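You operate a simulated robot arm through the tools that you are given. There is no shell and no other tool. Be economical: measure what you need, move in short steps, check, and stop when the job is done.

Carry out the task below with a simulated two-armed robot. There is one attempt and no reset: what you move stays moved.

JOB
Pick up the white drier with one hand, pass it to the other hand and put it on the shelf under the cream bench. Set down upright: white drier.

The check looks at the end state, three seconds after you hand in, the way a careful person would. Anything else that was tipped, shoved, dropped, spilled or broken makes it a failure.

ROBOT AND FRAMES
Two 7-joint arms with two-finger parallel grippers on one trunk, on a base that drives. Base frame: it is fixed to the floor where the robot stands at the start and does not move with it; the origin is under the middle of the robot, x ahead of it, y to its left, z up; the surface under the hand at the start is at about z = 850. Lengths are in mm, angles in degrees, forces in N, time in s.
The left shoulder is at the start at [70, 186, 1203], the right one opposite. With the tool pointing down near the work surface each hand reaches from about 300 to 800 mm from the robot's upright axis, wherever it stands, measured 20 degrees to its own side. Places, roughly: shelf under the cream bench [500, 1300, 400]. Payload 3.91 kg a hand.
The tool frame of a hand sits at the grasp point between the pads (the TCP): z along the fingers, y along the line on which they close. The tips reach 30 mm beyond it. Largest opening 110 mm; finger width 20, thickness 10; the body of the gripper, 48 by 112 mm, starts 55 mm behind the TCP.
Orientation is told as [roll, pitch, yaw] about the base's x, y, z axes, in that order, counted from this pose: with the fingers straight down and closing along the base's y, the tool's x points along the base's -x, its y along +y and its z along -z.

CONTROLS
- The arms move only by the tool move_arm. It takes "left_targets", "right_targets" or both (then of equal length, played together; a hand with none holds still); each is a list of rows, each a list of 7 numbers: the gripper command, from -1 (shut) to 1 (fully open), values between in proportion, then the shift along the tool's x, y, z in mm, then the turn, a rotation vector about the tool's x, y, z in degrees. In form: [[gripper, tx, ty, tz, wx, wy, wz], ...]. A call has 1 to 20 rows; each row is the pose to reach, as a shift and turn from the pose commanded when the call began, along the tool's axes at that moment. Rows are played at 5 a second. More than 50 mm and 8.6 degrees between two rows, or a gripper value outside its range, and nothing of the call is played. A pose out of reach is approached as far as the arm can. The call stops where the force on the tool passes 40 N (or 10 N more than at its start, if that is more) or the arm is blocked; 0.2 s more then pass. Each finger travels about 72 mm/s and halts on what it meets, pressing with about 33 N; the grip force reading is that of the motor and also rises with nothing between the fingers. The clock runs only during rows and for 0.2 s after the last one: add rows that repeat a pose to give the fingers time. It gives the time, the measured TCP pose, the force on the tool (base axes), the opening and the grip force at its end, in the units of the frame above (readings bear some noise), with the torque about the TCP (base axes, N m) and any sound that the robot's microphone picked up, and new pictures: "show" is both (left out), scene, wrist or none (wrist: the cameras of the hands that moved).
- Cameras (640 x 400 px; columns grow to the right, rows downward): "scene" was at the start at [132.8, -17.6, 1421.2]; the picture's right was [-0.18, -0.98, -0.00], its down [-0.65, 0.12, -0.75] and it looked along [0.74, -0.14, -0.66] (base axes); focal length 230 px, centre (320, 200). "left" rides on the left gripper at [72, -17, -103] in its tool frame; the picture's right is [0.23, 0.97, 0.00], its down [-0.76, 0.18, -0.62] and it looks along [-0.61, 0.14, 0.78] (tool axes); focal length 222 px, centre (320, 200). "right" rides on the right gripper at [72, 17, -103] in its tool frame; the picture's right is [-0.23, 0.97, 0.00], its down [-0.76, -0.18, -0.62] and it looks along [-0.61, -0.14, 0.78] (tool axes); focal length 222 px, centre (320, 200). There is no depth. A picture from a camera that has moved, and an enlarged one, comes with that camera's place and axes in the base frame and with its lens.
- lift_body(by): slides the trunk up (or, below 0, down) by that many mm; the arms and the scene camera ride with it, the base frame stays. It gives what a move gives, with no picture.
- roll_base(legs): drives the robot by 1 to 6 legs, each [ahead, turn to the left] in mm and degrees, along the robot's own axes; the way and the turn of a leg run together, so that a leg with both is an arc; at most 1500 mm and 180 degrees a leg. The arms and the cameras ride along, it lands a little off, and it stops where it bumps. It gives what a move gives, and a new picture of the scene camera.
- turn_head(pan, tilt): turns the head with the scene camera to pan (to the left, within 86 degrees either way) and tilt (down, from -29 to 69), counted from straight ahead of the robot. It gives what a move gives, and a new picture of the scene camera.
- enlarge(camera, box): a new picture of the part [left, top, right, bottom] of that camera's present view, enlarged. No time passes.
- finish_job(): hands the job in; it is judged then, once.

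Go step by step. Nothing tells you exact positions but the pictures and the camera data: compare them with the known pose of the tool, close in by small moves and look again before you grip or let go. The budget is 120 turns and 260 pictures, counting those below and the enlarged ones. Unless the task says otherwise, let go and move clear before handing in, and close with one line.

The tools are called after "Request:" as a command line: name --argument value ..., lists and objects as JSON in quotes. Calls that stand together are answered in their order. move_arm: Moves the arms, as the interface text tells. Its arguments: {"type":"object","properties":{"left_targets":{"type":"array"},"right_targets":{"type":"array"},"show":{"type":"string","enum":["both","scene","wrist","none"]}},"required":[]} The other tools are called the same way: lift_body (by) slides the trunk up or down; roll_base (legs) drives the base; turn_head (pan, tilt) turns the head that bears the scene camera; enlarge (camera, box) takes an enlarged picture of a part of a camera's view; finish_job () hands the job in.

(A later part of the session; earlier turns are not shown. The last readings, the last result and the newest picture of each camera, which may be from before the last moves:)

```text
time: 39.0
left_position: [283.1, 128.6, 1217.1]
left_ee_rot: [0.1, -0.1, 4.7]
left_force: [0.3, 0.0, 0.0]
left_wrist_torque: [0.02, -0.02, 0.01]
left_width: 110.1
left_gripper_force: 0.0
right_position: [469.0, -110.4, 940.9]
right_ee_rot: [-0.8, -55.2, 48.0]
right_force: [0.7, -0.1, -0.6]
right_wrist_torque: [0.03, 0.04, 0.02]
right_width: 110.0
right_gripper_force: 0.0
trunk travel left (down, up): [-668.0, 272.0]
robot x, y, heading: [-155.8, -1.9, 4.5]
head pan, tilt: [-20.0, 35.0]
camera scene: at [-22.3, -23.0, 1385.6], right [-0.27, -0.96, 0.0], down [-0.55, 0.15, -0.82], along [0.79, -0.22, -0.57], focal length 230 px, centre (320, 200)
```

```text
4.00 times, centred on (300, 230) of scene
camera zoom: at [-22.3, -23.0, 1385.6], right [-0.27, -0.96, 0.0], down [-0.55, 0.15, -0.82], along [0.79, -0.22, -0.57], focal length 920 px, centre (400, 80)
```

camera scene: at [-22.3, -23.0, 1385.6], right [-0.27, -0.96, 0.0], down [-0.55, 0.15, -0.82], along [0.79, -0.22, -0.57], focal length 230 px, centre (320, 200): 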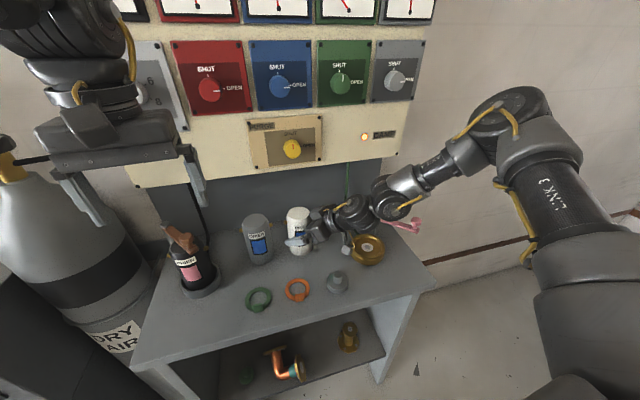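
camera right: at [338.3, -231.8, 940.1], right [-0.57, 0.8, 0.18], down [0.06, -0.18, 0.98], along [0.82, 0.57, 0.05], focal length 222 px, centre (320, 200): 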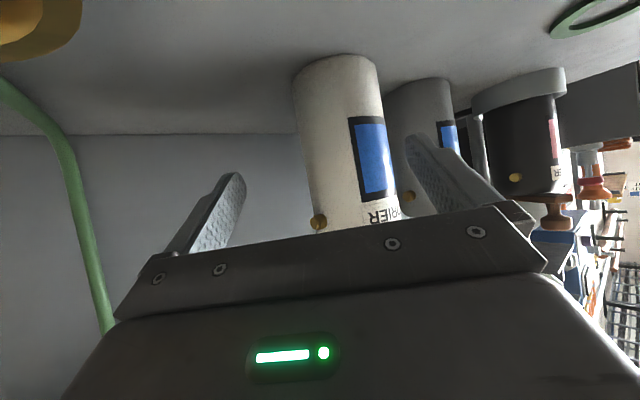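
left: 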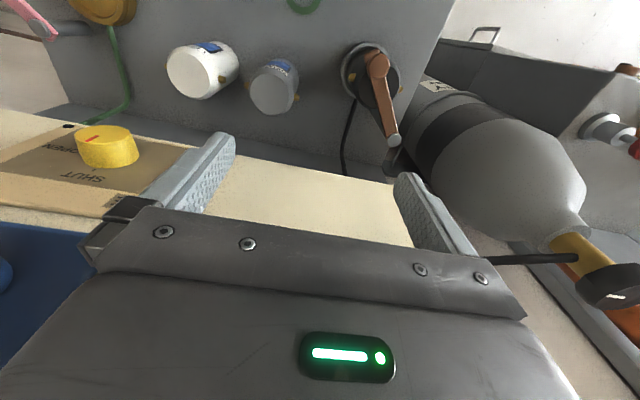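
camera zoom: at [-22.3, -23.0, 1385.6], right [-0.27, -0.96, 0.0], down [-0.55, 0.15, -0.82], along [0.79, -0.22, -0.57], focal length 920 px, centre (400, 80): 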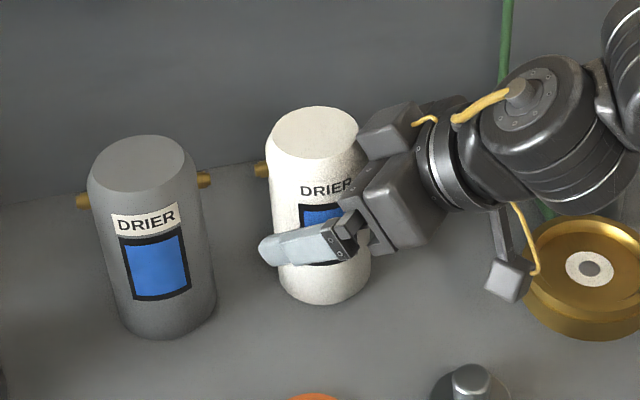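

The fingers straddle the drier nicely. I'll lower the trunk 44 mm and look once more before closing.

Request:
lift_body --by -44

Request:
enlarge --camera "scene" --box '[220, 170, 380, 270]'

Request:
enlarge --camera "right" --box '[0, 0, 640, 400]'

```text
time: 39.9
left_position: [282.5, 131.5, 1172.7]
left_ee_rot: [0.0, -0.1, 4.7]
left_force: [-0.3, 0.1, -0.2]
left_wrist_torque: [0.0, -0.01, -0.04]
left_width: 110.2
left_gripper_force: 0.1
right_position: [469.1, -110.0, 896.8]
right_ee_rot: [-0.8, -55.0, 48.0]
right_force: [0.7, -0.4, 0.4]
right_wrist_torque: [0.0, -0.02, 0.02]
right_width: 110.1
right_gripper_force: 0.1
trunk travel left (down, up): [-624.0, 316.0]
robot x, y, heading: [-156.5, 3.4, 4.5]
head pan, tilt: [-20.0, 35.0]
```

```text
4.00 times, centred on (300, 220) of scene
camera zoom: at [-20.9, -21.1, 1341.5], right [-0.27, -0.96, 0.0], down [-0.55, 0.15, -0.82], along [0.79, -0.22, -0.57], focal length 920 px, centre (400, 120)
```

zoom: 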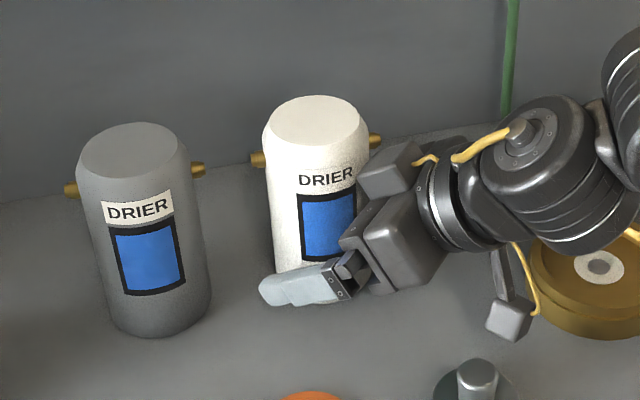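

```text
1.00 times, centred on (320, 200) of right (not enlarged: the box is as wide or as high as the picture)
camera zoom: at [371.7, -191.2, 896.4], right [-0.63, 0.76, 0.18], down [0.07, -0.17, 0.98], along [0.77, 0.63, 0.05], focal length 222 px, centre (320, 200)
```

zoom: 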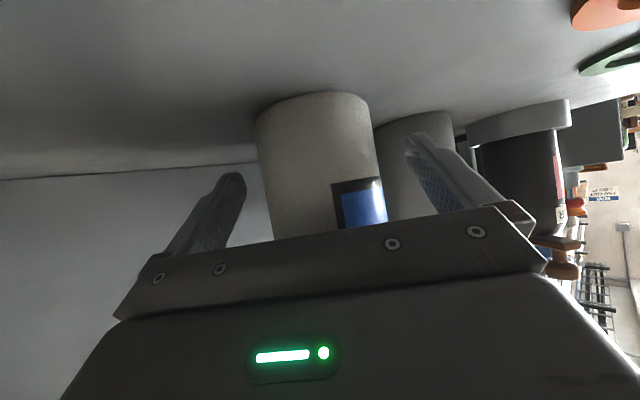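

The drier is centred between the fingers, low on its body. I'll close the gripper.

Request:
move_arm --right_targets '[[0.5, 0, 0, 0, 0, 0, 0], [0, 0, 0, 0, 0, 0, 0], [-0.5, 0, 0, 0, 0, 0, 0], [-1, 0, 0, 0, 0, 0, 0], [-1, 0, 0, 0, 0, 0, 0], [-1, 0, 0, 0, 0, 0, 0]]' --show "scene"

```text
time: 41.3
left_position: [282.8, 130.3, 1171.3]
left_ee_rot: [0.0, 0.0, 4.7]
left_force: [-0.6, -1.0, 0.2]
left_wrist_torque: [0.01, 0.02, 0.0]
left_width: 109.9
left_gripper_force: 0.1
right_position: [470.0, -109.8, 896.5]
right_ee_rot: [-0.8, -55.0, 47.9]
right_force: [-0.5, 1.6, 0.7]
right_wrist_torque: [0.12, 0.09, -0.03]
right_width: 70.8
right_gripper_force: 33.0
trunk travel left (down, up): [-624.0, 316.0]
robot x, y, heading: [-158.4, -4.3, 4.8]
head pan, tilt: [-20.0, 35.0]
camera scene: at [-20.0, -20.8, 1341.4], right [-0.27, -0.96, 0.0], down [-0.55, 0.15, -0.82], along [0.79, -0.22, -0.57], focal length 230 px, centre (320, 200)
```

scene: 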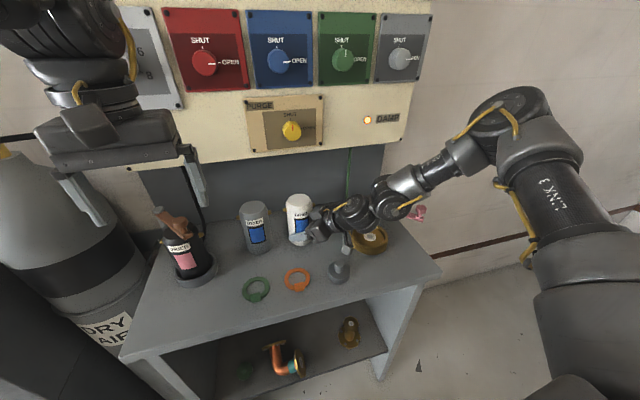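

Gripped at 71 mm. I'll lift with the trunk and back away from the table.

Request:
lift_body --by 70

Request:
roll_base --legs '[[-450, 0]]'

```text
time: 42.4
left_position: [283.9, 130.7, 1240.2]
left_ee_rot: [0.0, 0.2, 4.7]
left_force: [1.4, -0.4, -0.4]
left_wrist_torque: [-0.02, 0.02, -0.01]
left_width: 110.2
left_gripper_force: 0.2
right_position: [468.9, -110.9, 966.1]
right_ee_rot: [-0.8, -55.0, 47.9]
right_force: [1.1, 0.7, -4.7]
right_wrist_torque: [-0.06, 0.04, 0.03]
right_width: 70.8
right_gripper_force: 32.5
trunk travel left (down, up): [-694.0, 246.0]
robot x, y, heading: [-154.0, -1.6, 4.8]
head pan, tilt: [-20.0, 35.0]
```

```text
time: 45.1
left_position: [-163.9, 95.4, 1241.1]
left_ee_rot: [0.1, 0.1, 5.0]
left_force: [0.1, -0.5, -1.1]
left_wrist_torque: [-0.02, -0.01, -0.03]
left_width: 110.1
left_gripper_force: 0.0
right_position: [25.1, -143.0, 964.8]
right_ee_rot: [-0.7, -55.0, 48.2]
right_force: [0.4, 0.1, -5.1]
right_wrist_torque: [-0.04, 0.02, 0.01]
right_width: 70.9
right_gripper_force: 33.3
trunk travel left (down, up): [-694.0, 246.0]
robot x, y, heading: [-603.2, -38.9, 5.0]
head pan, tilt: [-20.0, 35.0]
camera scene: at [-465.9, -57.7, 1411.2], right [-0.26, -0.97, 0.0], down [-0.55, 0.15, -0.82], along [0.79, -0.21, -0.57], focal length 230 px, centre (320, 200)
```

scene: 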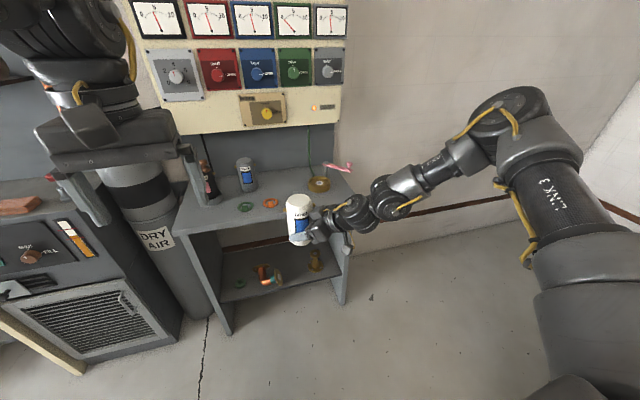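

The drier is up and clear. Next I'll prepare the left hand: pitch it forward while lowering it and moving it a little outward.

Request:
move_arm --left_targets '[[1, 3, 10, 16, 0, -8, 0], [1, 5, 20, 32, 0, -16, 0], [1, 7, 30, 48, 0, -24, 0], [1, 10, 40, 64, 0, -32, 0], [1, 13, 50, 80, 0, -40, 0], [1, 15, 60, 96, 0, -48, 0], [1, 18, 70, 110, 0, -56, 0], [1, 20, 70, 120, 0, -64, 0], [1, 20, 70, 120, 0, -64, 0]]' --show "none"

Request:
turn_head --pan 0 --tilt 40

```text
time: 47.1
left_position: [-126.9, 129.7, 1141.2]
left_ee_rot: [-6.4, -64.1, 11.7]
left_force: [-1.3, -0.3, 0.0]
left_wrist_torque: [0.0, -0.02, -0.01]
left_width: 110.1
left_gripper_force: 0.1
left hand out of reach, approached as far as the arm can: row 6, 7, 8, 9
right_position: [20.9, -144.9, 968.0]
right_ee_rot: [-0.8, -55.0, 48.2]
right_force: [-0.2, 0.4, -4.8]
right_wrist_torque: [-0.03, 0.01, -0.03]
right_width: 70.7
right_gripper_force: 33.4
trunk travel left (down, up): [-694.0, 246.0]
robot x, y, heading: [-601.3, -38.8, 4.9]
head pan, tilt: [-20.0, 35.0]
```

```text
time: 47.9
left_position: [-124.8, 131.9, 1139.2]
left_ee_rot: [-6.1, -63.8, 11.6]
left_force: [-0.1, -0.5, 0.5]
left_wrist_torque: [0.01, -0.01, 0.02]
left_width: 109.9
left_gripper_force: 0.1
right_position: [24.1, -143.7, 965.2]
right_ee_rot: [-0.8, -55.0, 48.3]
right_force: [-0.2, 0.1, -4.8]
right_wrist_torque: [-0.04, 0.01, 0.0]
right_width: 71.0
right_gripper_force: 32.9
trunk travel left (down, up): [-694.0, 246.0]
robot x, y, heading: [-602.7, -40.0, 4.6]
head pan, tilt: [0.0, 40.0]
camera scene: at [-466.4, -27.6, 1403.7], right [0.09, -1.0, 0.0], down [-0.64, -0.06, -0.77], along [0.76, 0.07, -0.64], focal length 230 px, centre (320, 200)
```

scene: 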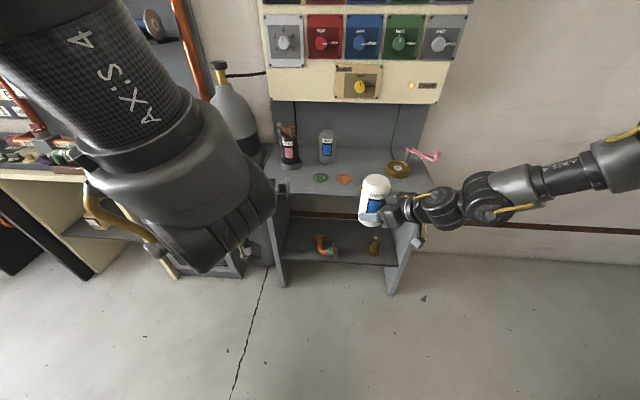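

Reached closely. I'll now yaw the left hand to point right and forward while lowering it.

Request:
move_arm --left_targets '[[1, 12, 9, 7, 6.6, 0.3, 3.2], [1, 24, 18, 14, 13.3, 0.7, 6.5], [1, 36, 27, 21, 20, 1, 9.8], [1, 48, 36, 27, 26.6, 1.4, 13], [1, 60, 46, 34, 33.3, 1.7, 16.3], [1, 72, 55, 41, 40, 2, 19.5], [1, 84, 64, 48, 46.6, 2.4, 22.8], [1, 84, 64, 48, 46.6, 2.4, 22.8]]'

```text
time: 49.7
left_position: [-178.2, 2.8, 980.3]
left_ee_rot: [5.9, -64.5, -44.6]
left_force: [-0.5, -1.1, -0.3]
left_wrist_torque: [0.05, 0.02, 0.05]
left_width: 110.0
left_gripper_force: 0.0
left hand out of reach, approached as far as the arm can: row 1, 2, 3, 4, 5, 6, 7, 8
right_position: [23.2, -149.1, 965.2]
right_ee_rot: [-0.4, -55.2, 48.1]
right_force: [0.2, -0.5, -4.6]
right_wrist_torque: [0.03, 0.02, 0.0]
right_width: 70.8
right_gripper_force: 32.8
trunk travel left (down, up): [-694.0, 246.0]
robot x, y, heading: [-601.7, -39.0, 5.2]
head pan, tilt: [0.0, 40.0]
camera scene: at [-467.9, -34.8, 1404.0], right [0.09, -1.0, -0.01], down [-0.64, -0.05, -0.77], along [0.76, 0.07, -0.64], focal length 230 px, centre (320, 200)
camera left: at [-283.9, 69.5, 957.8], right [0.54, 0.82, -0.16], down [-0.1, 0.25, 0.96], along [0.83, -0.51, 0.22], focal length 222 px, centre (320, 200)
```

scene: 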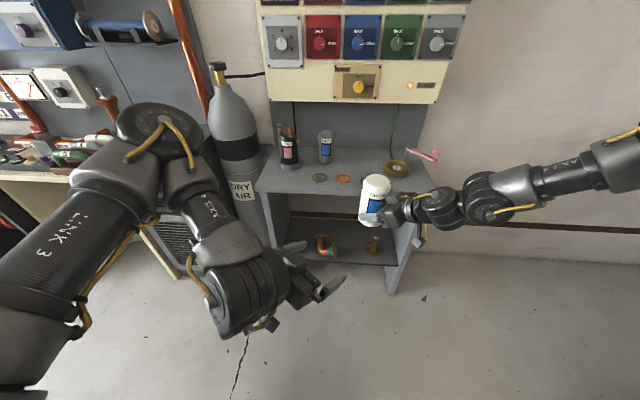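
left: 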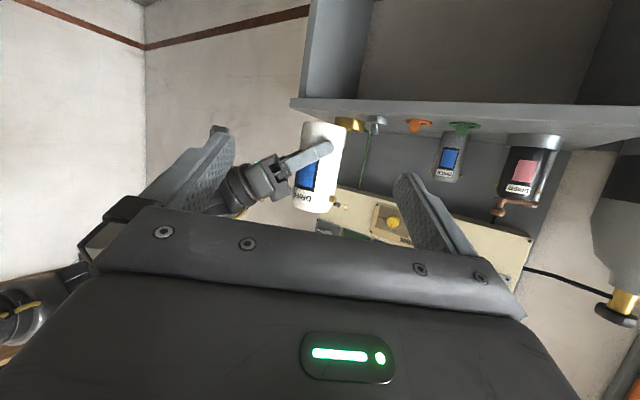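

The left arm now points right and forward. I'll bring the drier closer with the right hand: back 100 mm, slightly inward, and yawed 15° more.

Request:
move_arm --right_targets '[[-1, 3, 22, -14, -3.1, 0, -2.2], [-1, 7, 44, -27, -6.2, 0, -4.3], [-1, 10, 66, -41, -9.2, 0, -6.5], [-1, 13, 88, -54, -12.3, 0, -8.6], [-1, 13, 88, -54, -12.3, 0, -8.6]]' --show "scene"

```text
time: 50.9
left_position: [-175.9, 8.9, 979.9]
left_ee_rot: [5.3, -64.6, -43.7]
left_force: [0.4, -0.3, -0.2]
left_wrist_torque: [-0.01, 0.0, 0.01]
left_width: 110.1
left_gripper_force: 0.0
right_position: [-75.5, -121.4, 984.5]
right_ee_rot: [-0.6, -54.9, 63.2]
right_force: [-0.2, 0.1, -4.0]
right_wrist_torque: [-0.08, -0.01, -0.04]
right_width: 70.7
right_gripper_force: 33.1
trunk travel left (down, up): [-694.0, 246.0]
robot x, y, heading: [-601.8, -36.8, 5.0]
head pan, tilt: [0.0, 40.0]
camera scene: at [-466.5, -27.7, 1403.7], right [0.09, -1.0, 0.0], down [-0.64, -0.06, -0.77], along [0.76, 0.07, -0.64], focal length 230 px, centre (320, 200)
```

scene: 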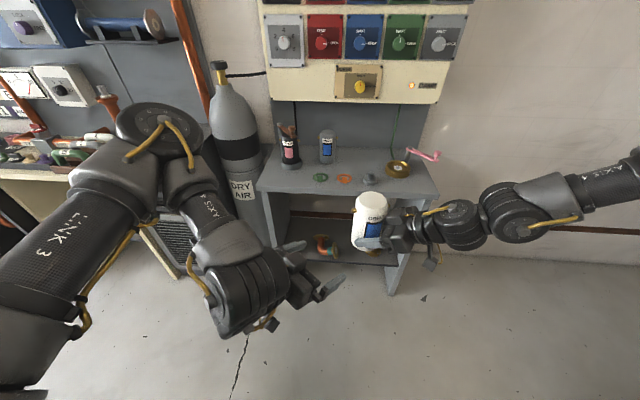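

The drier hangs at about [-72, -114] with its bottom near z=939. I'll bring the left hand to a pre-grasp pose 120 mm from it, higher on the body, pointing at azimuth -55°.

Request:
move_arm --left_targets '[[1, -26, 2, 0, 3.9, -0.2, 1.2], [1, -53, 4, 0, 7.8, -0.35, 2.3], [1, -79, 6, 0, 11.6, -0.5, 3.5], [1, -105, 8, 1, 15.5, -0.7, 4.65], [1, -105, 8, 1, 15.5, -0.7, 4.65]]'

```text
time: 52.1
left_position: [-184.0, -11.0, 1023.2]
left_ee_rot: [3.4, -71.5, -55.0]
left_force: [-0.9, -0.1, 0.0]
left_wrist_torque: [-0.02, -0.01, -0.04]
left_width: 110.2
left_gripper_force: 0.1
left hand out of reach, approached as far as the arm can: row 1, 2, 3, 4, 5
right_position: [-76.4, -118.9, 986.0]
right_ee_rot: [-0.7, -54.8, 63.4]
right_force: [0.1, 0.1, -4.4]
right_wrist_torque: [-0.06, 0.02, 0.0]
right_width: 70.9
right_gripper_force: 33.8
trunk travel left (down, up): [-694.0, 246.0]
robot x, y, heading: [-599.1, -35.8, 5.0]
head pan, tilt: [0.0, 40.0]
camera scene: at [-466.3, -25.5, 1403.7], right [0.09, -1.0, 0.0], down [-0.64, -0.06, -0.77], along [0.76, 0.07, -0.64], focal length 230 px, centre (320, 200)
camera left: at [-271.3, 73.0, 985.2], right [0.72, 0.66, -0.2], down [-0.09, 0.37, 0.92], along [0.69, -0.65, 0.33], focal length 222 px, centre (320, 200)
```

scene: 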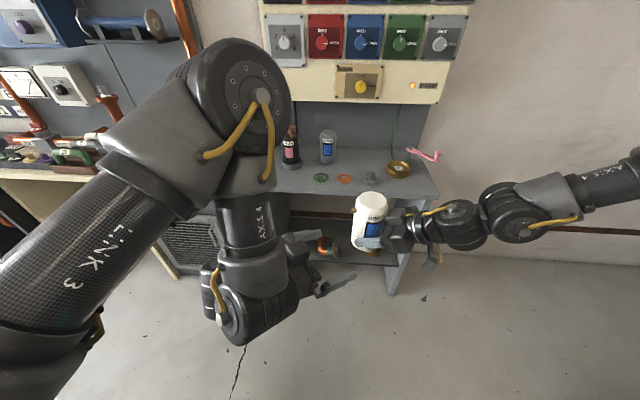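
left: 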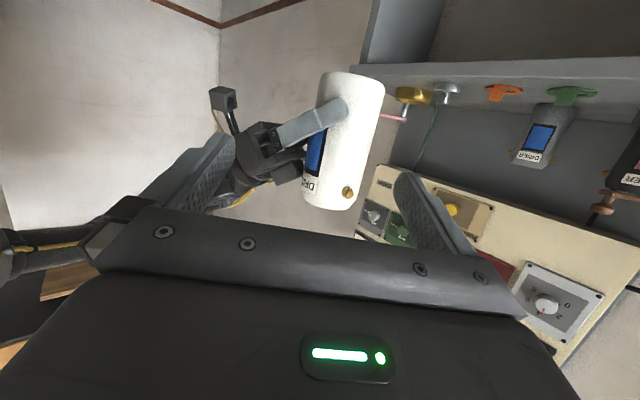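

The left hand's attitude is good as it is, at 18° tilt with the closing line level. I'll hold it still and bring the drier to it with the right hand in small steps.

Request:
move_arm --right_targets '[[-1, 0, 22, 0, 0, 0, 0], [-1, 0, 44, 0, 0, 0, 0], [-1, 0, 66, 0, 0, 0, 0], [-1, 0, 66, 0, 0, 0, 0]]' --show "scene"

Request:
enlarge --camera "left" --box '[0, 0, 640, 400]'

```text
time: 53.1
left_position: [-184.1, -13.8, 1022.3]
left_ee_rot: [3.8, -71.5, -55.2]
left_force: [0.4, -0.3, -0.5]
left_wrist_torque: [0.03, -0.01, 0.01]
left_width: 110.0
left_gripper_force: 0.1
right_position: [-135.8, -91.3, 984.6]
right_ee_rot: [-0.7, -54.9, 63.2]
right_force: [-0.2, -0.4, -5.1]
right_wrist_torque: [-0.05, 0.05, -0.01]
right_width: 70.8
right_gripper_force: 33.4
trunk travel left (down, up): [-694.0, 246.0]
robot x, y, heading: [-604.4, -35.7, 5.2]
head pan, tilt: [0.0, 40.0]
camera scene: at [-466.9, -27.6, 1403.8], right [0.09, -1.0, 0.0], down [-0.64, -0.06, -0.77], along [0.76, 0.07, -0.64], focal length 230 px, centre (320, 200)
```

scene: 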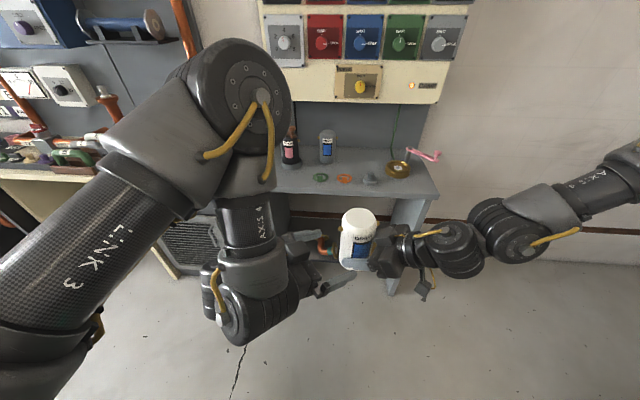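

```text
1.00 times, centred on (320, 200) of left (not enlarged: the box is as wide or as high as the picture)
camera zoom: at [-271.8, 71.6, 985.3], right [0.72, 0.66, -0.2], down [-0.09, 0.37, 0.92], along [0.69, -0.65, 0.33], focal length 222 px, centre (320, 200)
```

zoom: 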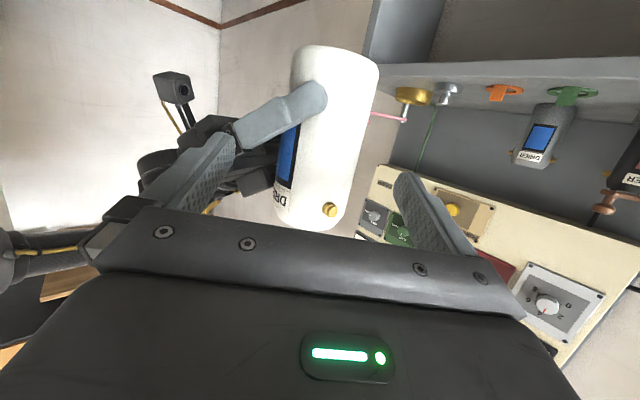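

At this angle the right gripper body would meet an open left finger. I'll first rotate the drier with the right hand 35° more about the vertical, so the two hands come in from nearly opposite sides.

Request:
move_arm --right_targets '[[-1, 0, -1.4, 0.8, -5.7, 0, -4], [-1, 0, -2.8, 1.6, -11.4, 0, -8], [-1, -1, -4.2, 2.4, -17.2, 0, -12.1], [-1, -1, -5.6, 3.2, -22.9, 0, -16.2], [-1, -1, -8, 2, -28.6, 0, -20.2], [-1, -1, -8, 2, -28.6, 0, -20.2]]' --show "scene"

Request:
enlarge --camera "left" --box '[0, 0, 640, 400]'

```text
time: 54.5
left_position: [-184.6, -12.6, 1022.7]
left_ee_rot: [3.7, -71.3, -55.2]
left_force: [-0.2, -0.4, -0.5]
left_wrist_torque: [0.0, -0.01, 0.02]
left_width: 110.1
left_gripper_force: 0.1
right_position: [-126.6, -93.9, 984.4]
right_ee_rot: [-0.7, -54.6, 98.5]
right_force: [0.2, -0.2, -4.3]
right_wrist_torque: [-0.09, -0.02, -0.02]
right_width: 71.1
right_gripper_force: 33.1
trunk travel left (down, up): [-694.0, 246.0]
robot x, y, heading: [-601.3, -37.9, 4.8]
head pan, tilt: [0.0, 40.0]
camera scene: at [-467.4, -27.7, 1403.8], right [0.09, -1.0, 0.0], down [-0.64, -0.06, -0.77], along [0.76, 0.07, -0.64], focal length 230 px, centre (320, 200)
```

scene: 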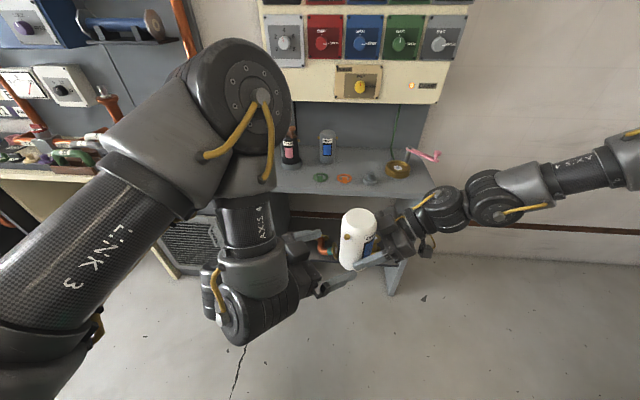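

```text
1.00 times, centred on (320, 200) of left (not enlarged: the box is as wide or as high as the picture)
camera zoom: at [-272.1, 71.5, 985.5], right [0.72, 0.66, -0.2], down [-0.09, 0.37, 0.92], along [0.69, -0.65, 0.33], focal length 222 px, centre (320, 200)
```

zoom: 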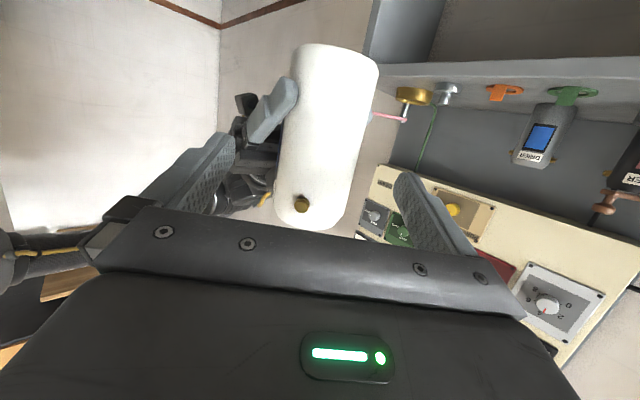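

Good. Now I'll bring the drier in between the left fingers, 36 mm first.

Request:
move_arm --right_targets '[[-1, -9, 10, 12, 0, 0, 0], [-1, -18, 20, 25, 0, 0, 0], [-1, -18, 20, 25, 0, 0, 0]]' --show "scene"

Request:
enlarge --camera "left" --box '[0, 0, 640, 400]'

Request:
enlarge --camera "scene" --box '[260, 190, 420, 290]'

```text
time: 55.3
left_position: [-183.6, -13.4, 1021.7]
left_ee_rot: [3.8, -71.4, -55.2]
left_force: [0.2, 0.3, -0.2]
left_wrist_torque: [0.0, 0.0, 0.0]
left_width: 110.0
left_gripper_force: 0.0
right_position: [-149.9, -66.9, 986.0]
right_ee_rot: [-0.7, -54.7, 98.2]
right_force: [-0.7, 0.4, -5.0]
right_wrist_torque: [-0.08, -0.02, -0.01]
right_width: 70.6
right_gripper_force: 33.1
trunk travel left (down, up): [-694.0, 246.0]
robot x, y, heading: [-602.6, -41.0, 5.0]
head pan, tilt: [0.0, 40.0]
camera scene: at [-466.9, -27.8, 1403.8], right [0.09, -1.0, 0.0], down [-0.64, -0.06, -0.77], along [0.76, 0.07, -0.64], focal length 230 px, centre (320, 200)
```

scene: 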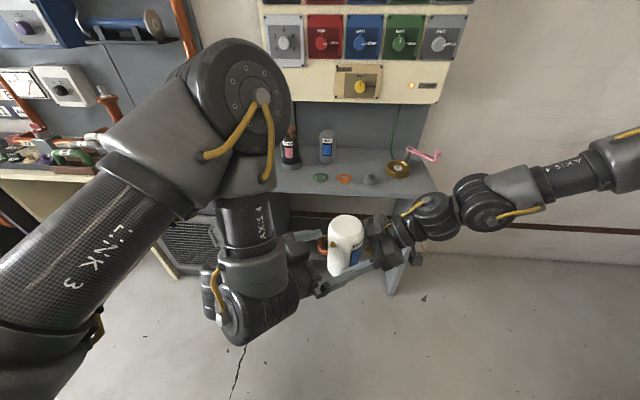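

```text
1.00 times, centred on (320, 200) of left (not enlarged: the box is as wide or as high as the picture)
camera zoom: at [-271.8, 71.4, 985.4], right [0.72, 0.66, -0.2], down [-0.09, 0.37, 0.92], along [0.69, -0.65, 0.33], focal length 222 px, centre (320, 200)
```

zoom: 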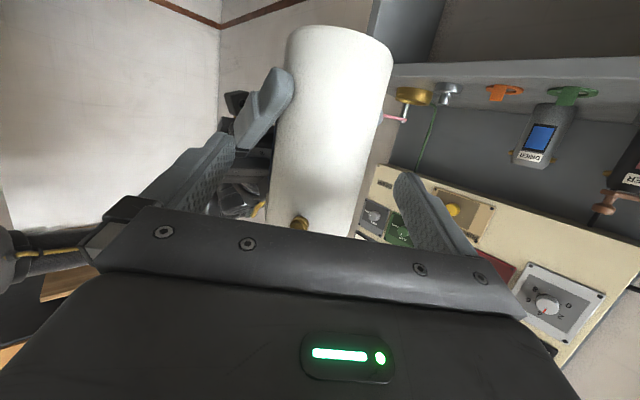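

```text
4.00 times, centred on (340, 240) of scene
camera zoom: at [-466.9, -27.8, 1403.8], right [0.09, -1.0, 0.0], down [-0.64, -0.06, -0.77], along [0.76, 0.07, -0.64], focal length 920 px, centre (240, 40)
```

zoom: 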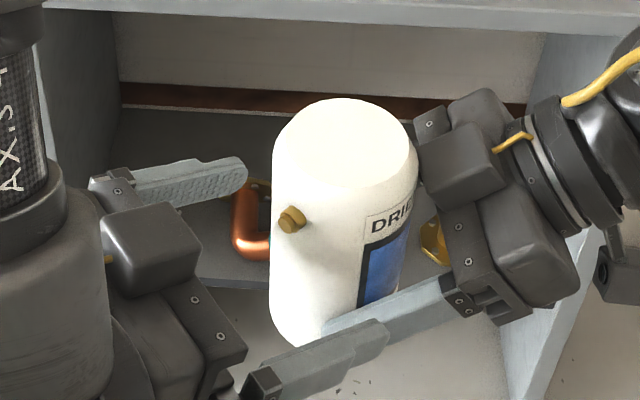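

The alignment looks right, with the left fingers passing above the right ones. I'll move the last 34 mm in.

Request:
move_arm --right_targets '[[-1, -5.5, 6, 8, 0, 0, 0], [-1, -11, 12, 16, 0, 0, 0], [-1, -16.6, 18, 23.5, 0, 0, 0], [-1, -16.6, 18, 23.5, 0, 0, 0]]' --show "none"

Request:
enlarge --camera "left" --box '[0, 0, 640, 400]'

Request:
enlarge --camera "scene" --box '[260, 190, 420, 290]'

```text
time: 56.1
left_position: [-186.1, -13.5, 1022.5]
left_ee_rot: [3.0, -71.3, -54.9]
left_force: [0.1, 0.2, 0.0]
left_wrist_torque: [0.0, 0.0, 0.04]
left_width: 110.0
left_gripper_force: 0.3
right_position: [-164.9, -62.5, 987.3]
right_ee_rot: [-1.0, -53.7, 97.9]
right_force: [1.1, 0.2, -3.7]
right_wrist_torque: [-0.05, -0.02, 0.03]
right_width: 70.9
right_gripper_force: 33.3
right hand out of reach, approached as far as the arm can: row 1, 2, 3
trunk travel left (down, up): [-694.0, 246.0]
robot x, y, heading: [-602.3, -38.0, 5.3]
head pan, tilt: [0.0, 40.0]
stopped in row 3 (right hand): the force on the tool passed its limit at 47 N (the readings are from after the stop); the commanded pose is now the measured one
```

```text
1.00 times, centred on (320, 200) of left (not enlarged: the box is as wide or as high as the picture)
camera zoom: at [-273.3, 72.3, 985.8], right [0.72, 0.66, -0.2], down [-0.09, 0.37, 0.92], along [0.68, -0.65, 0.33], focal length 222 px, centre (320, 200)
```

zoom: 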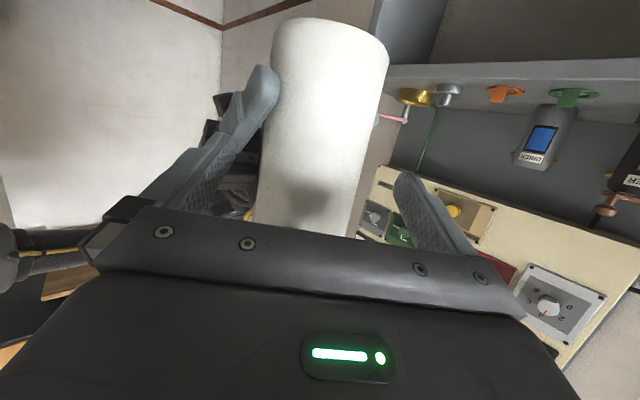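

```text
4.00 times, centred on (340, 240) of scene
camera zoom: at [-467.1, -27.6, 1403.8], right [0.09, -1.0, 0.0], down [-0.64, -0.06, -0.77], along [0.76, 0.07, -0.64], focal length 920 px, centre (240, 40)
```

zoom: 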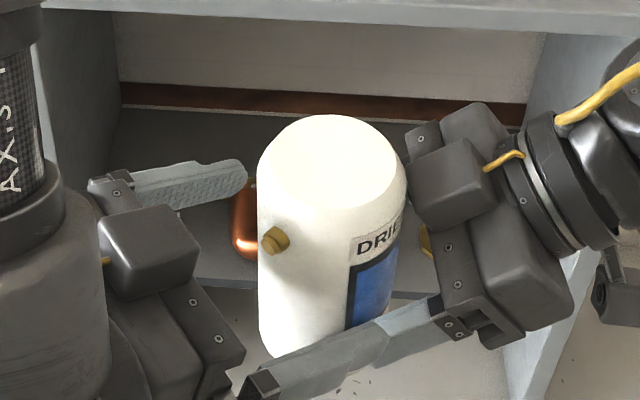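

The right arm ran into its limit and drifted sideways, so the drier side touched the near left finger. I'll shift the left hand 8 mm toward that side to re-centre, then look.

Request:
move_arm --left_targets '[[1, 0, -4, 0, 0, 0, 0], [1, 0, -8, 0, 0, 0, 0], [1, 0, -8, 0, 0, 0, 0]]' --show "wrist"

```text
time: 56.9
left_position: [-188.6, -17.7, 1019.3]
left_ee_rot: [3.1, -71.3, -54.9]
left_force: [-8.1, 28.3, 20.2]
left_wrist_torque: [-0.51, 0.74, -1.1]
left_width: 104.9
left_gripper_force: 0.2
left hand out of reach, approached as far as the arm can: row 1, 2, 3
right_position: [-165.5, -62.9, 985.3]
right_ee_rot: [-0.9, -53.2, 97.6]
right_force: [7.7, -27.7, -25.3]
right_wrist_torque: [0.5, -0.95, 1.38]
right_width: 70.7
right_gripper_force: 32.9
trunk travel left (down, up): [-694.0, 246.0]
robot x, y, heading: [-604.0, -39.6, 4.9]
head pan, tilt: [0.0, 40.0]
camera left: at [-275.7, 67.0, 983.0], right [0.72, 0.66, -0.2], down [-0.09, 0.37, 0.92], along [0.68, -0.65, 0.33], focal length 222 px, centre (320, 200)
```

left: 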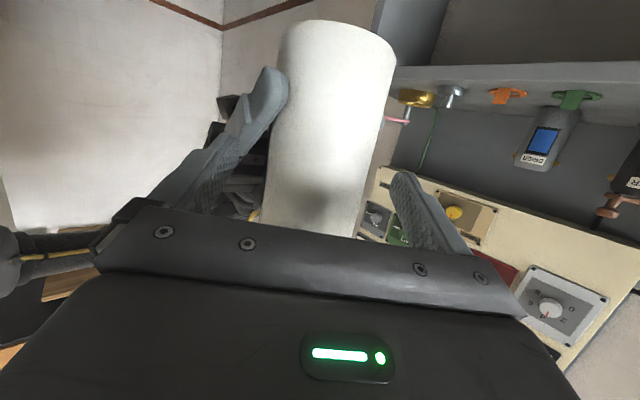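

The wide-open left finger meets the right finger from above. I'll back the drier off 40 mm and narrow the left opening to about 84 mm, so the fingers cross clear of each other.

Request:
move_arm --right_targets '[[-1, 10, -10, -14, 0, 0, 0], [-1, 20.4, -20.7, -27.2, 0, -1.5, 0], [-1, 20.4, -20.7, -27.2, 0, -1.5, 0]]' --left_targets '[[1, 0, 0, 0, 0, 0, 0], [0.54, 0, 0, 0, 0, 0, 0], [0.54, 0, 0, 0, 0, 0, 0]]'

```text
time: 57.7
left_position: [-188.9, -19.2, 1019.2]
left_ee_rot: [3.1, -71.2, -54.9]
left_force: [0.4, 0.1, -0.7]
left_wrist_torque: [0.03, 0.02, 0.01]
left_width: 84.9
left_gripper_force: 0.0
right_position: [-141.9, -91.4, 988.2]
right_ee_rot: [-1.2, -55.3, 98.0]
right_force: [-0.7, -0.5, -4.1]
right_wrist_torque: [-0.08, -0.04, -0.02]
right_width: 70.7
right_gripper_force: 32.8
trunk travel left (down, up): [-694.0, 246.0]
robot x, y, heading: [-599.5, -37.9, 4.9]
head pan, tilt: [0.0, 40.0]
camera scene: at [-467.3, -26.6, 1403.8], right [0.09, -1.0, 0.0], down [-0.64, -0.06, -0.77], along [0.76, 0.07, -0.64], focal length 230 px, centre (320, 200)
camera right: at [-142.4, -218.3, 988.3], right [-0.98, 0.01, 0.18], down [0.17, -0.06, 0.98], along [0.02, 1.0, 0.06], focal length 222 px, centre (320, 200)
camera left: at [-275.9, 66.7, 982.6], right [0.73, 0.66, -0.2], down [-0.09, 0.37, 0.92], along [0.68, -0.65, 0.33], focal length 222 px, centre (320, 200)
```

scene: 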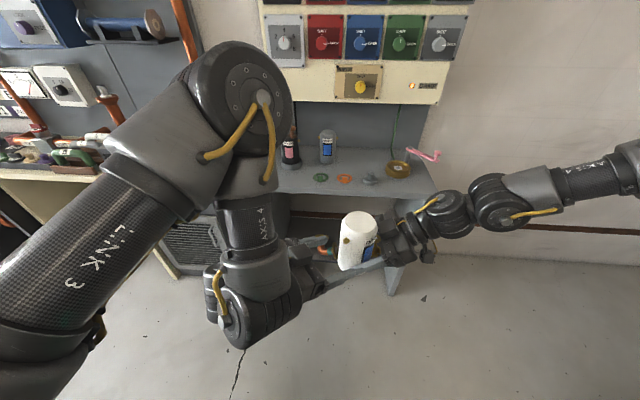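
right: 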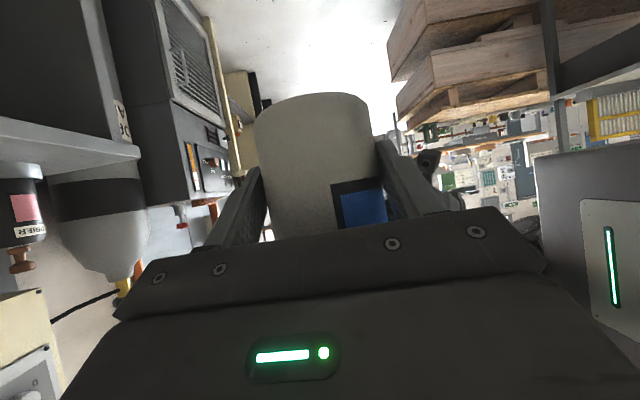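
left: 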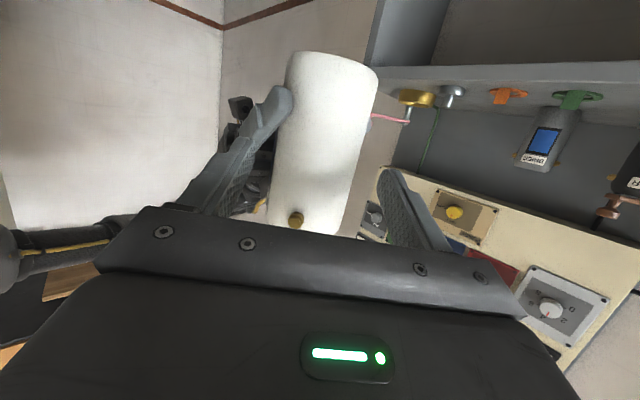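

Aligned within about 1 mm sideways, with 74 mm still to go. I'll advance the left hand 30 mm horizontally and lower the drier 7 mm.

Request:
move_arm --left_targets '[[0.54, -4.8, 0, 14.2, 0, 0, 0], [0.54, -9.5, 0, 28.4, 0, 0, 0], [0.54, -9.5, 0, 28.4, 0, 0, 0]]' --right_targets '[[-1, 3, 0, 2, 0, 0, 0], [-1, 5.7, 0, 4, 0, 0, 0], [-1, 5.7, 0, 4, 0, 0, 0]]' --show "none"

```text
time: 58.5
left_position: [-193.1, -35.7, 1016.7]
left_ee_rot: [3.5, -71.4, -54.9]
left_force: [0.2, 0.0, 0.5]
left_wrist_torque: [-0.01, -0.01, -0.01]
left_width: 84.6
left_gripper_force: 0.0
left hand out of reach, approached as far as the arm can: row 1, 2, 3
right_position: [-140.7, -91.2, 982.0]
right_ee_rot: [-1.2, -55.3, 98.0]
right_force: [0.3, 0.2, -4.0]
right_wrist_torque: [-0.06, -0.01, 0.02]
right_width: 71.0
right_gripper_force: 32.8
trunk travel left (down, up): [-694.0, 246.0]
robot x, y, heading: [-607.3, -41.4, 5.0]
head pan, tilt: [0.0, 40.0]
```

The left arm slides toward -y but not +x. I'll move both hands together so they meet nearer the robot, keeping the drier aligned with the left fingers.

Request:
move_arm --left_targets '[[0.54, -1.5, -5.4, 4, 0, 0, 0], [0.54, -2.9, -10.9, 8, 0, 0, 0], [0.54, -4.3, -16.3, 11.9, 0, 0, 0], [0.54, -4.3, -16.3, 11.9, 0, 0, 0]]' --right_targets '[[-1, 1, 10.7, -1.3, 0, 0, 0], [-1, 2, 21.3, -2.6, 0, 0, 0], [-1, 2.6, 32, -3.8, 0, 0, 0], [-1, 2.6, 32, -3.8, 0, 0, 0]]' --show "scene"

Request:
enlarge --camera "left" --box '[0, 0, 640, 400]'

```text
time: 59.5
left_position: [-200.1, -52.0, 1015.5]
left_ee_rot: [3.3, -71.4, -54.9]
left_force: [-0.5, 0.3, 0.2]
left_wrist_torque: [-0.01, 0.03, 0.02]
left_width: 84.2
left_gripper_force: 0.1
left hand out of reach, approached as far as the arm can: row 3, 4
right_position: [-172.2, -101.0, 980.8]
right_ee_rot: [-1.1, -55.3, 97.9]
right_force: [1.4, -0.1, -4.4]
right_wrist_torque: [-0.1, -0.04, 0.04]
right_width: 70.9
right_gripper_force: 33.1
trunk travel left (down, up): [-694.0, 246.0]
robot x, y, heading: [-603.6, -36.8, 4.8]
head pan, tilt: [0.0, 40.0]
camera scene: at [-466.9, -27.4, 1403.8], right [0.09, -1.0, 0.0], down [-0.64, -0.06, -0.77], along [0.76, 0.07, -0.64], focal length 230 px, centre (320, 200)
```

scene: 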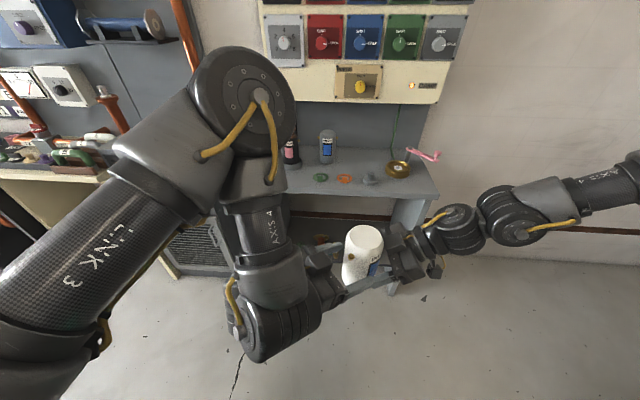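

```text
1.00 times, centred on (320, 200) of left (not enlarged: the box is as wide or as high as the picture)
camera zoom: at [-287.4, 32.0, 978.2], right [0.72, 0.66, -0.2], down [-0.09, 0.37, 0.92], along [0.68, -0.65, 0.33], focal length 222 px, centre (320, 200)
```

zoom: 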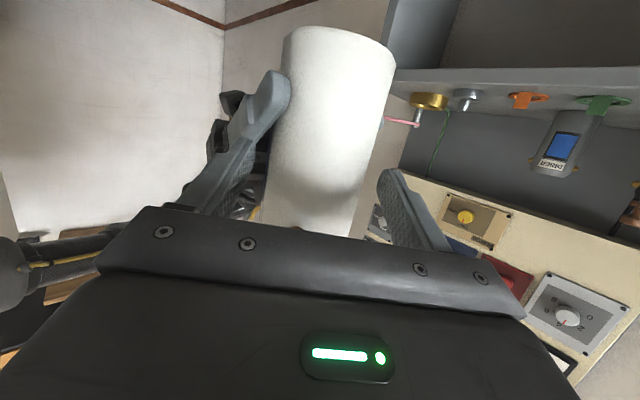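

Well aligned again. I'll bring the drier in 27 mm.

Request:
move_arm --right_targets '[[-1, -4.6, 4, 6.6, 0, 0, 0], [-1, -9.2, 8, 13.3, 0, 0, 0], [-1, -13.8, 12.1, 19.9, 0, 0, 0], [-1, -13.8, 12.1, 19.9, 0, 0, 0]]' --show "none"

Request:
enlarge --camera "left" --box '[0, 0, 640, 400]'

Request:
enlarge --camera "scene" --box '[280, 200, 440, 300]'

```text
time: 60.1
left_position: [-201.6, -51.1, 1013.8]
left_ee_rot: [3.4, -71.1, -54.9]
left_force: [-0.2, -0.1, 0.0]
left_wrist_torque: [-0.02, 0.03, 0.01]
left_width: 84.3
left_gripper_force: 0.1
right_position: [-177.4, -90.4, 978.3]
right_ee_rot: [-1.2, -54.6, 97.4]
right_force: [-0.5, 0.0, -5.6]
right_wrist_torque: [-0.03, -0.03, 0.0]
right_width: 70.7
right_gripper_force: 32.8
trunk travel left (down, up): [-694.0, 246.0]
robot x, y, heading: [-603.5, -38.1, 5.0]
head pan, tilt: [0.0, 40.0]
stopped in row 3 (left hand): the force on the tool passed its limit at 43 N (the readings are from after the stop); the commanded pose is now the measured one
```

```text
1.00 times, centred on (320, 200) of left (not enlarged: the box is as wide or as high as the picture)
camera zoom: at [-288.3, 34.1, 978.1], right [0.72, 0.66, -0.2], down [-0.09, 0.37, 0.93], along [0.68, -0.65, 0.32], focal length 222 px, centre (320, 200)
```

zoom: 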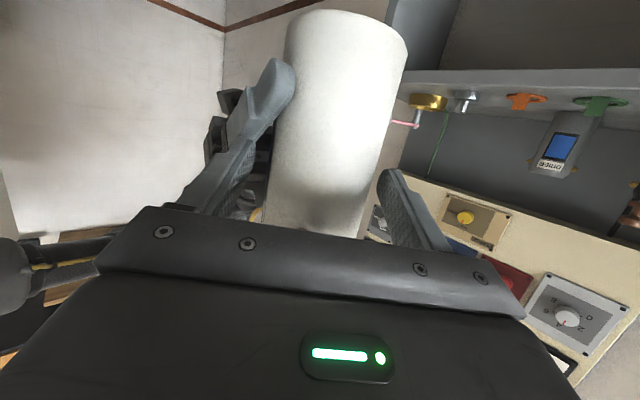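

```text
4.00 times, centred on (360, 250) of scene
camera zoom: at [-466.9, -27.3, 1403.8], right [0.09, -1.0, 0.0], down [-0.64, -0.06, -0.77], along [0.76, 0.07, -0.64], focal length 920 px, centre (160, 0)
```

zoom: 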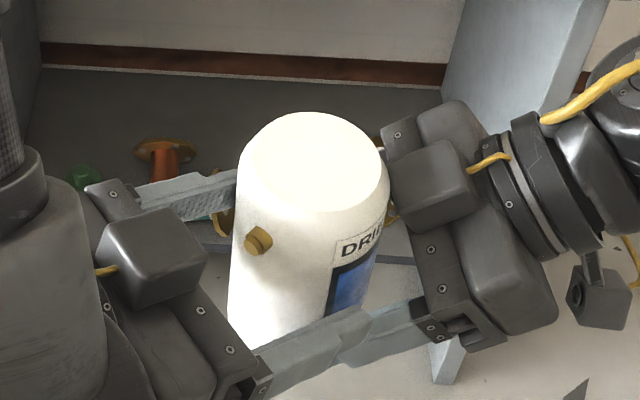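

The left fingertip meets the base of the right finger at this angle. I'll back off, turn the right hand 28° more so the hands face each other directly, and drop the drier 4 mm.

Request:
move_arm --right_targets '[[-1, 6, -6.5, -9, 0, 0, 0], [-1, 12.3, -13, -17.5, 0, 0, 0], [-1, 13, -15, -16, -5.7, 0, -4], [-1, 14, -17, -15, -11.4, 0, -8.1], [-1, 14.3, -18.5, -14.5, -17.1, 0, -12.1], [-1, 14.6, -19.7, -13.8, -22.8, 0, -16.2], [-1, 14.6, -19.7, -13.8, -22.8, 0, -16.2]]' --show "scene"

Request:
enlarge --camera "left" --box '[0, 0, 640, 400]'

```text
time: 61.7
left_position: [-202.9, -52.2, 1014.7]
left_ee_rot: [3.4, -71.1, -55.1]
left_force: [0.4, 0.2, -0.4]
left_wrist_torque: [-0.01, -0.01, -0.02]
left_width: 84.6
left_gripper_force: 0.1
right_position: [-159.8, -116.1, 982.6]
right_ee_rot: [-1.2, -54.2, 125.5]
right_force: [-0.8, -0.4, -4.1]
right_wrist_torque: [-0.07, -0.03, 0.02]
right_width: 71.0
right_gripper_force: 32.7
right hand out of reach, approached as far as the arm can: row 6, 7
trunk travel left (down, up): [-694.0, 246.0]
robot x, y, heading: [-600.7, -39.1, 5.2]
head pan, tilt: [0.0, 40.0]
camera scene: at [-467.1, -27.6, 1403.8], right [0.09, -1.0, 0.0], down [-0.64, -0.06, -0.77], along [0.76, 0.07, -0.64], focal length 230 px, centre (320, 200)
```

scene: 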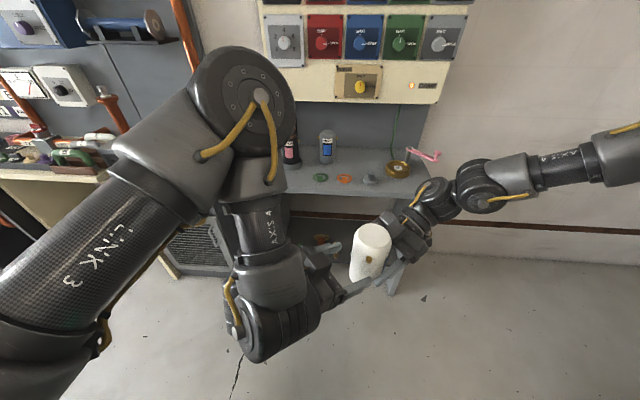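

```text
1.00 times, centred on (320, 200) of left (not enlarged: the box is as wide or as high as the picture)
camera zoom: at [-288.5, 33.9, 978.2], right [0.72, 0.66, -0.2], down [-0.09, 0.37, 0.93], along [0.68, -0.65, 0.32], focal length 222 px, centre (320, 200)
```

zoom: 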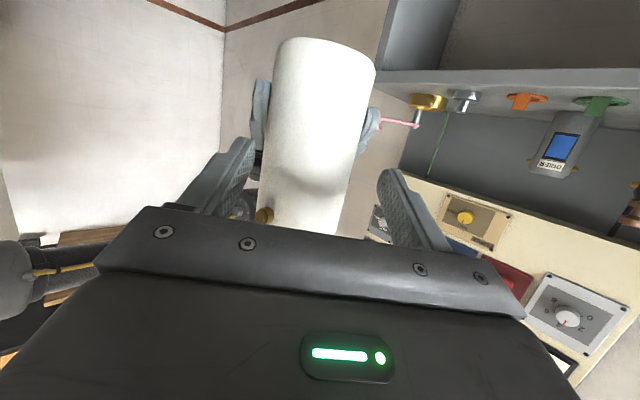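

The hands now face each other. I'll bring the drier in 20 mm and watch whether the right arm follows.

Request:
move_arm --right_targets '[[-1, -4, -1, 9, 0, 0, 0], [-1, -8, -2, 17, 0, 0, 0], [-1, -8, -2, 17, 0, 0, 0]]' --show "none"

Request:
enlarge --camera "left" --box '[0, 0, 640, 400]'

```text
time: 62.5
left_position: [-201.6, -51.5, 1014.3]
left_ee_rot: [3.4, -71.1, -55.0]
left_force: [-1.5, 0.4, 0.5]
left_wrist_torque: [0.03, 0.03, -0.09]
left_width: 85.1
left_gripper_force: 0.6
right_position: [-172.0, -106.1, 985.5]
right_ee_rot: [-1.2, -54.2, 125.5]
right_force: [1.6, 0.5, -4.9]
right_wrist_torque: [-0.08, -0.05, 0.05]
right_width: 71.0
right_gripper_force: 33.5
right hand out of reach, approached as far as the arm can: row 1, 2, 3
trunk travel left (down, up): [-694.0, 246.0]
robot x, y, heading: [-603.5, -41.2, 5.0]
head pan, tilt: [0.0, 40.0]
```

```text
1.00 times, centred on (320, 200) of left (not enlarged: the box is as wide or as high as the picture)
camera zoom: at [-288.4, 33.8, 978.2], right [0.72, 0.66, -0.2], down [-0.09, 0.37, 0.93], along [0.68, -0.65, 0.32], focal length 222 px, centre (320, 200)
```

zoom: 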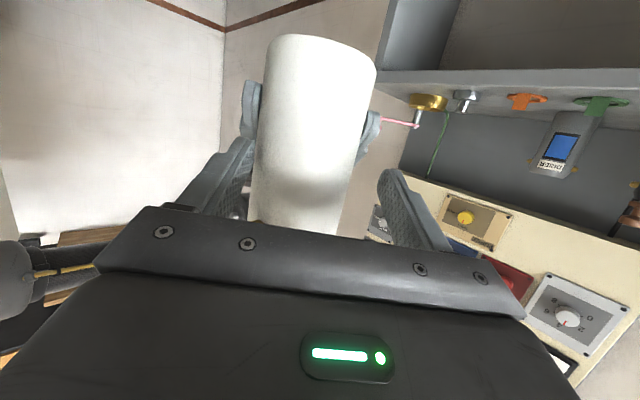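

The right arm is at its limit here. A steeper left grasp, higher on the drier, would avoid the finger clash, but it needs headroom under the bench. I'll back the drier off a little and look at the bench first.

Request:
move_arm --right_targets '[[-1, 6, 2, -20, 0, 0, 0], [-1, 14, 4, -40, 0, 0, 0], [-1, 14, 4, -40, 0, 0, 0]]' --show "none"

Request:
turn_head --pan 55 --tilt 25

```text
time: 63.3
left_position: [-200.9, -51.3, 1014.4]
left_ee_rot: [3.4, -71.0, -55.1]
left_force: [0.5, -0.6, 0.3]
left_wrist_torque: [-0.02, -0.01, -0.01]
left_width: 84.7
left_gripper_force: 0.1
right_position: [-153.0, -141.5, 997.6]
right_ee_rot: [-1.1, -54.3, 125.5]
right_force: [-0.2, 0.5, -4.3]
right_wrist_torque: [-0.03, -0.01, 0.0]
right_width: 71.1
right_gripper_force: 33.2
trunk travel left (down, up): [-694.0, 246.0]
robot x, y, heading: [-602.7, -37.5, 4.9]
head pan, tilt: [0.0, 40.0]
```

```text
time: 64.5
left_position: [-201.3, -50.6, 1015.0]
left_ee_rot: [3.5, -71.1, -55.1]
left_force: [0.1, 0.3, -0.5]
left_wrist_torque: [0.0, -0.01, 0.0]
left_width: 84.6
left_gripper_force: 0.0
right_position: [-153.1, -142.9, 998.5]
right_ee_rot: [-1.3, -54.3, 125.5]
right_force: [0.3, -0.7, -4.5]
right_wrist_torque: [-0.07, -0.04, 0.0]
right_width: 71.0
right_gripper_force: 33.1
trunk travel left (down, up): [-694.0, 246.0]
robot x, y, heading: [-604.2, -37.7, 5.1]
head pan, tilt: [55.0, 25.0]
camera scene: at [-505.6, 44.7, 1427.1], right [0.87, -0.5, 0.0], down [-0.21, -0.37, -0.91], along [0.45, 0.78, -0.42], focal length 230 px, centre (320, 200)
```

scene: 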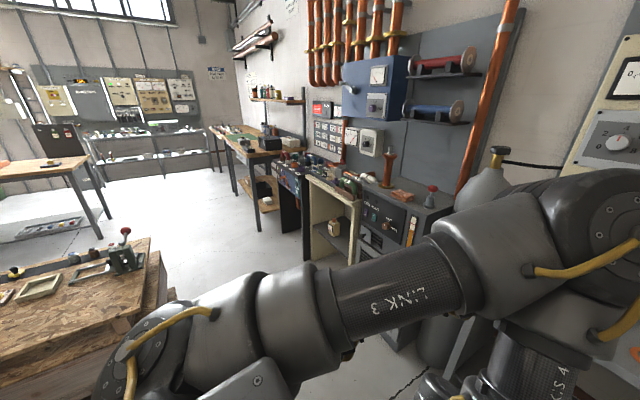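

Request:
enlarge --camera "scene" --box '[260, 160, 388, 240]'

```text
5.00 times, centred on (324, 200) of scene
camera zoom: at [-505.6, 44.7, 1427.1], right [0.87, -0.5, 0.0], down [-0.21, -0.37, -0.91], along [0.45, 0.78, -0.42], focal length 1150 px, centre (300, 200)
```

zoom: 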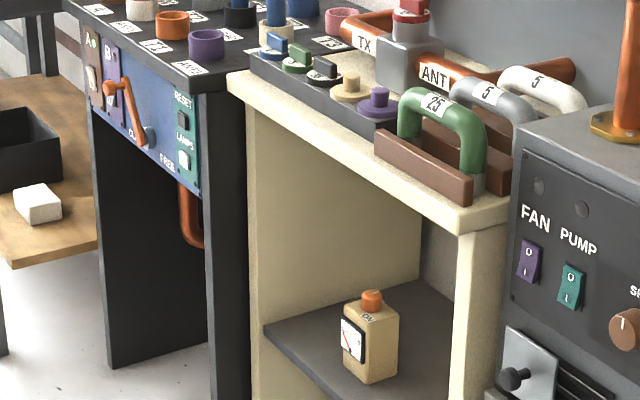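

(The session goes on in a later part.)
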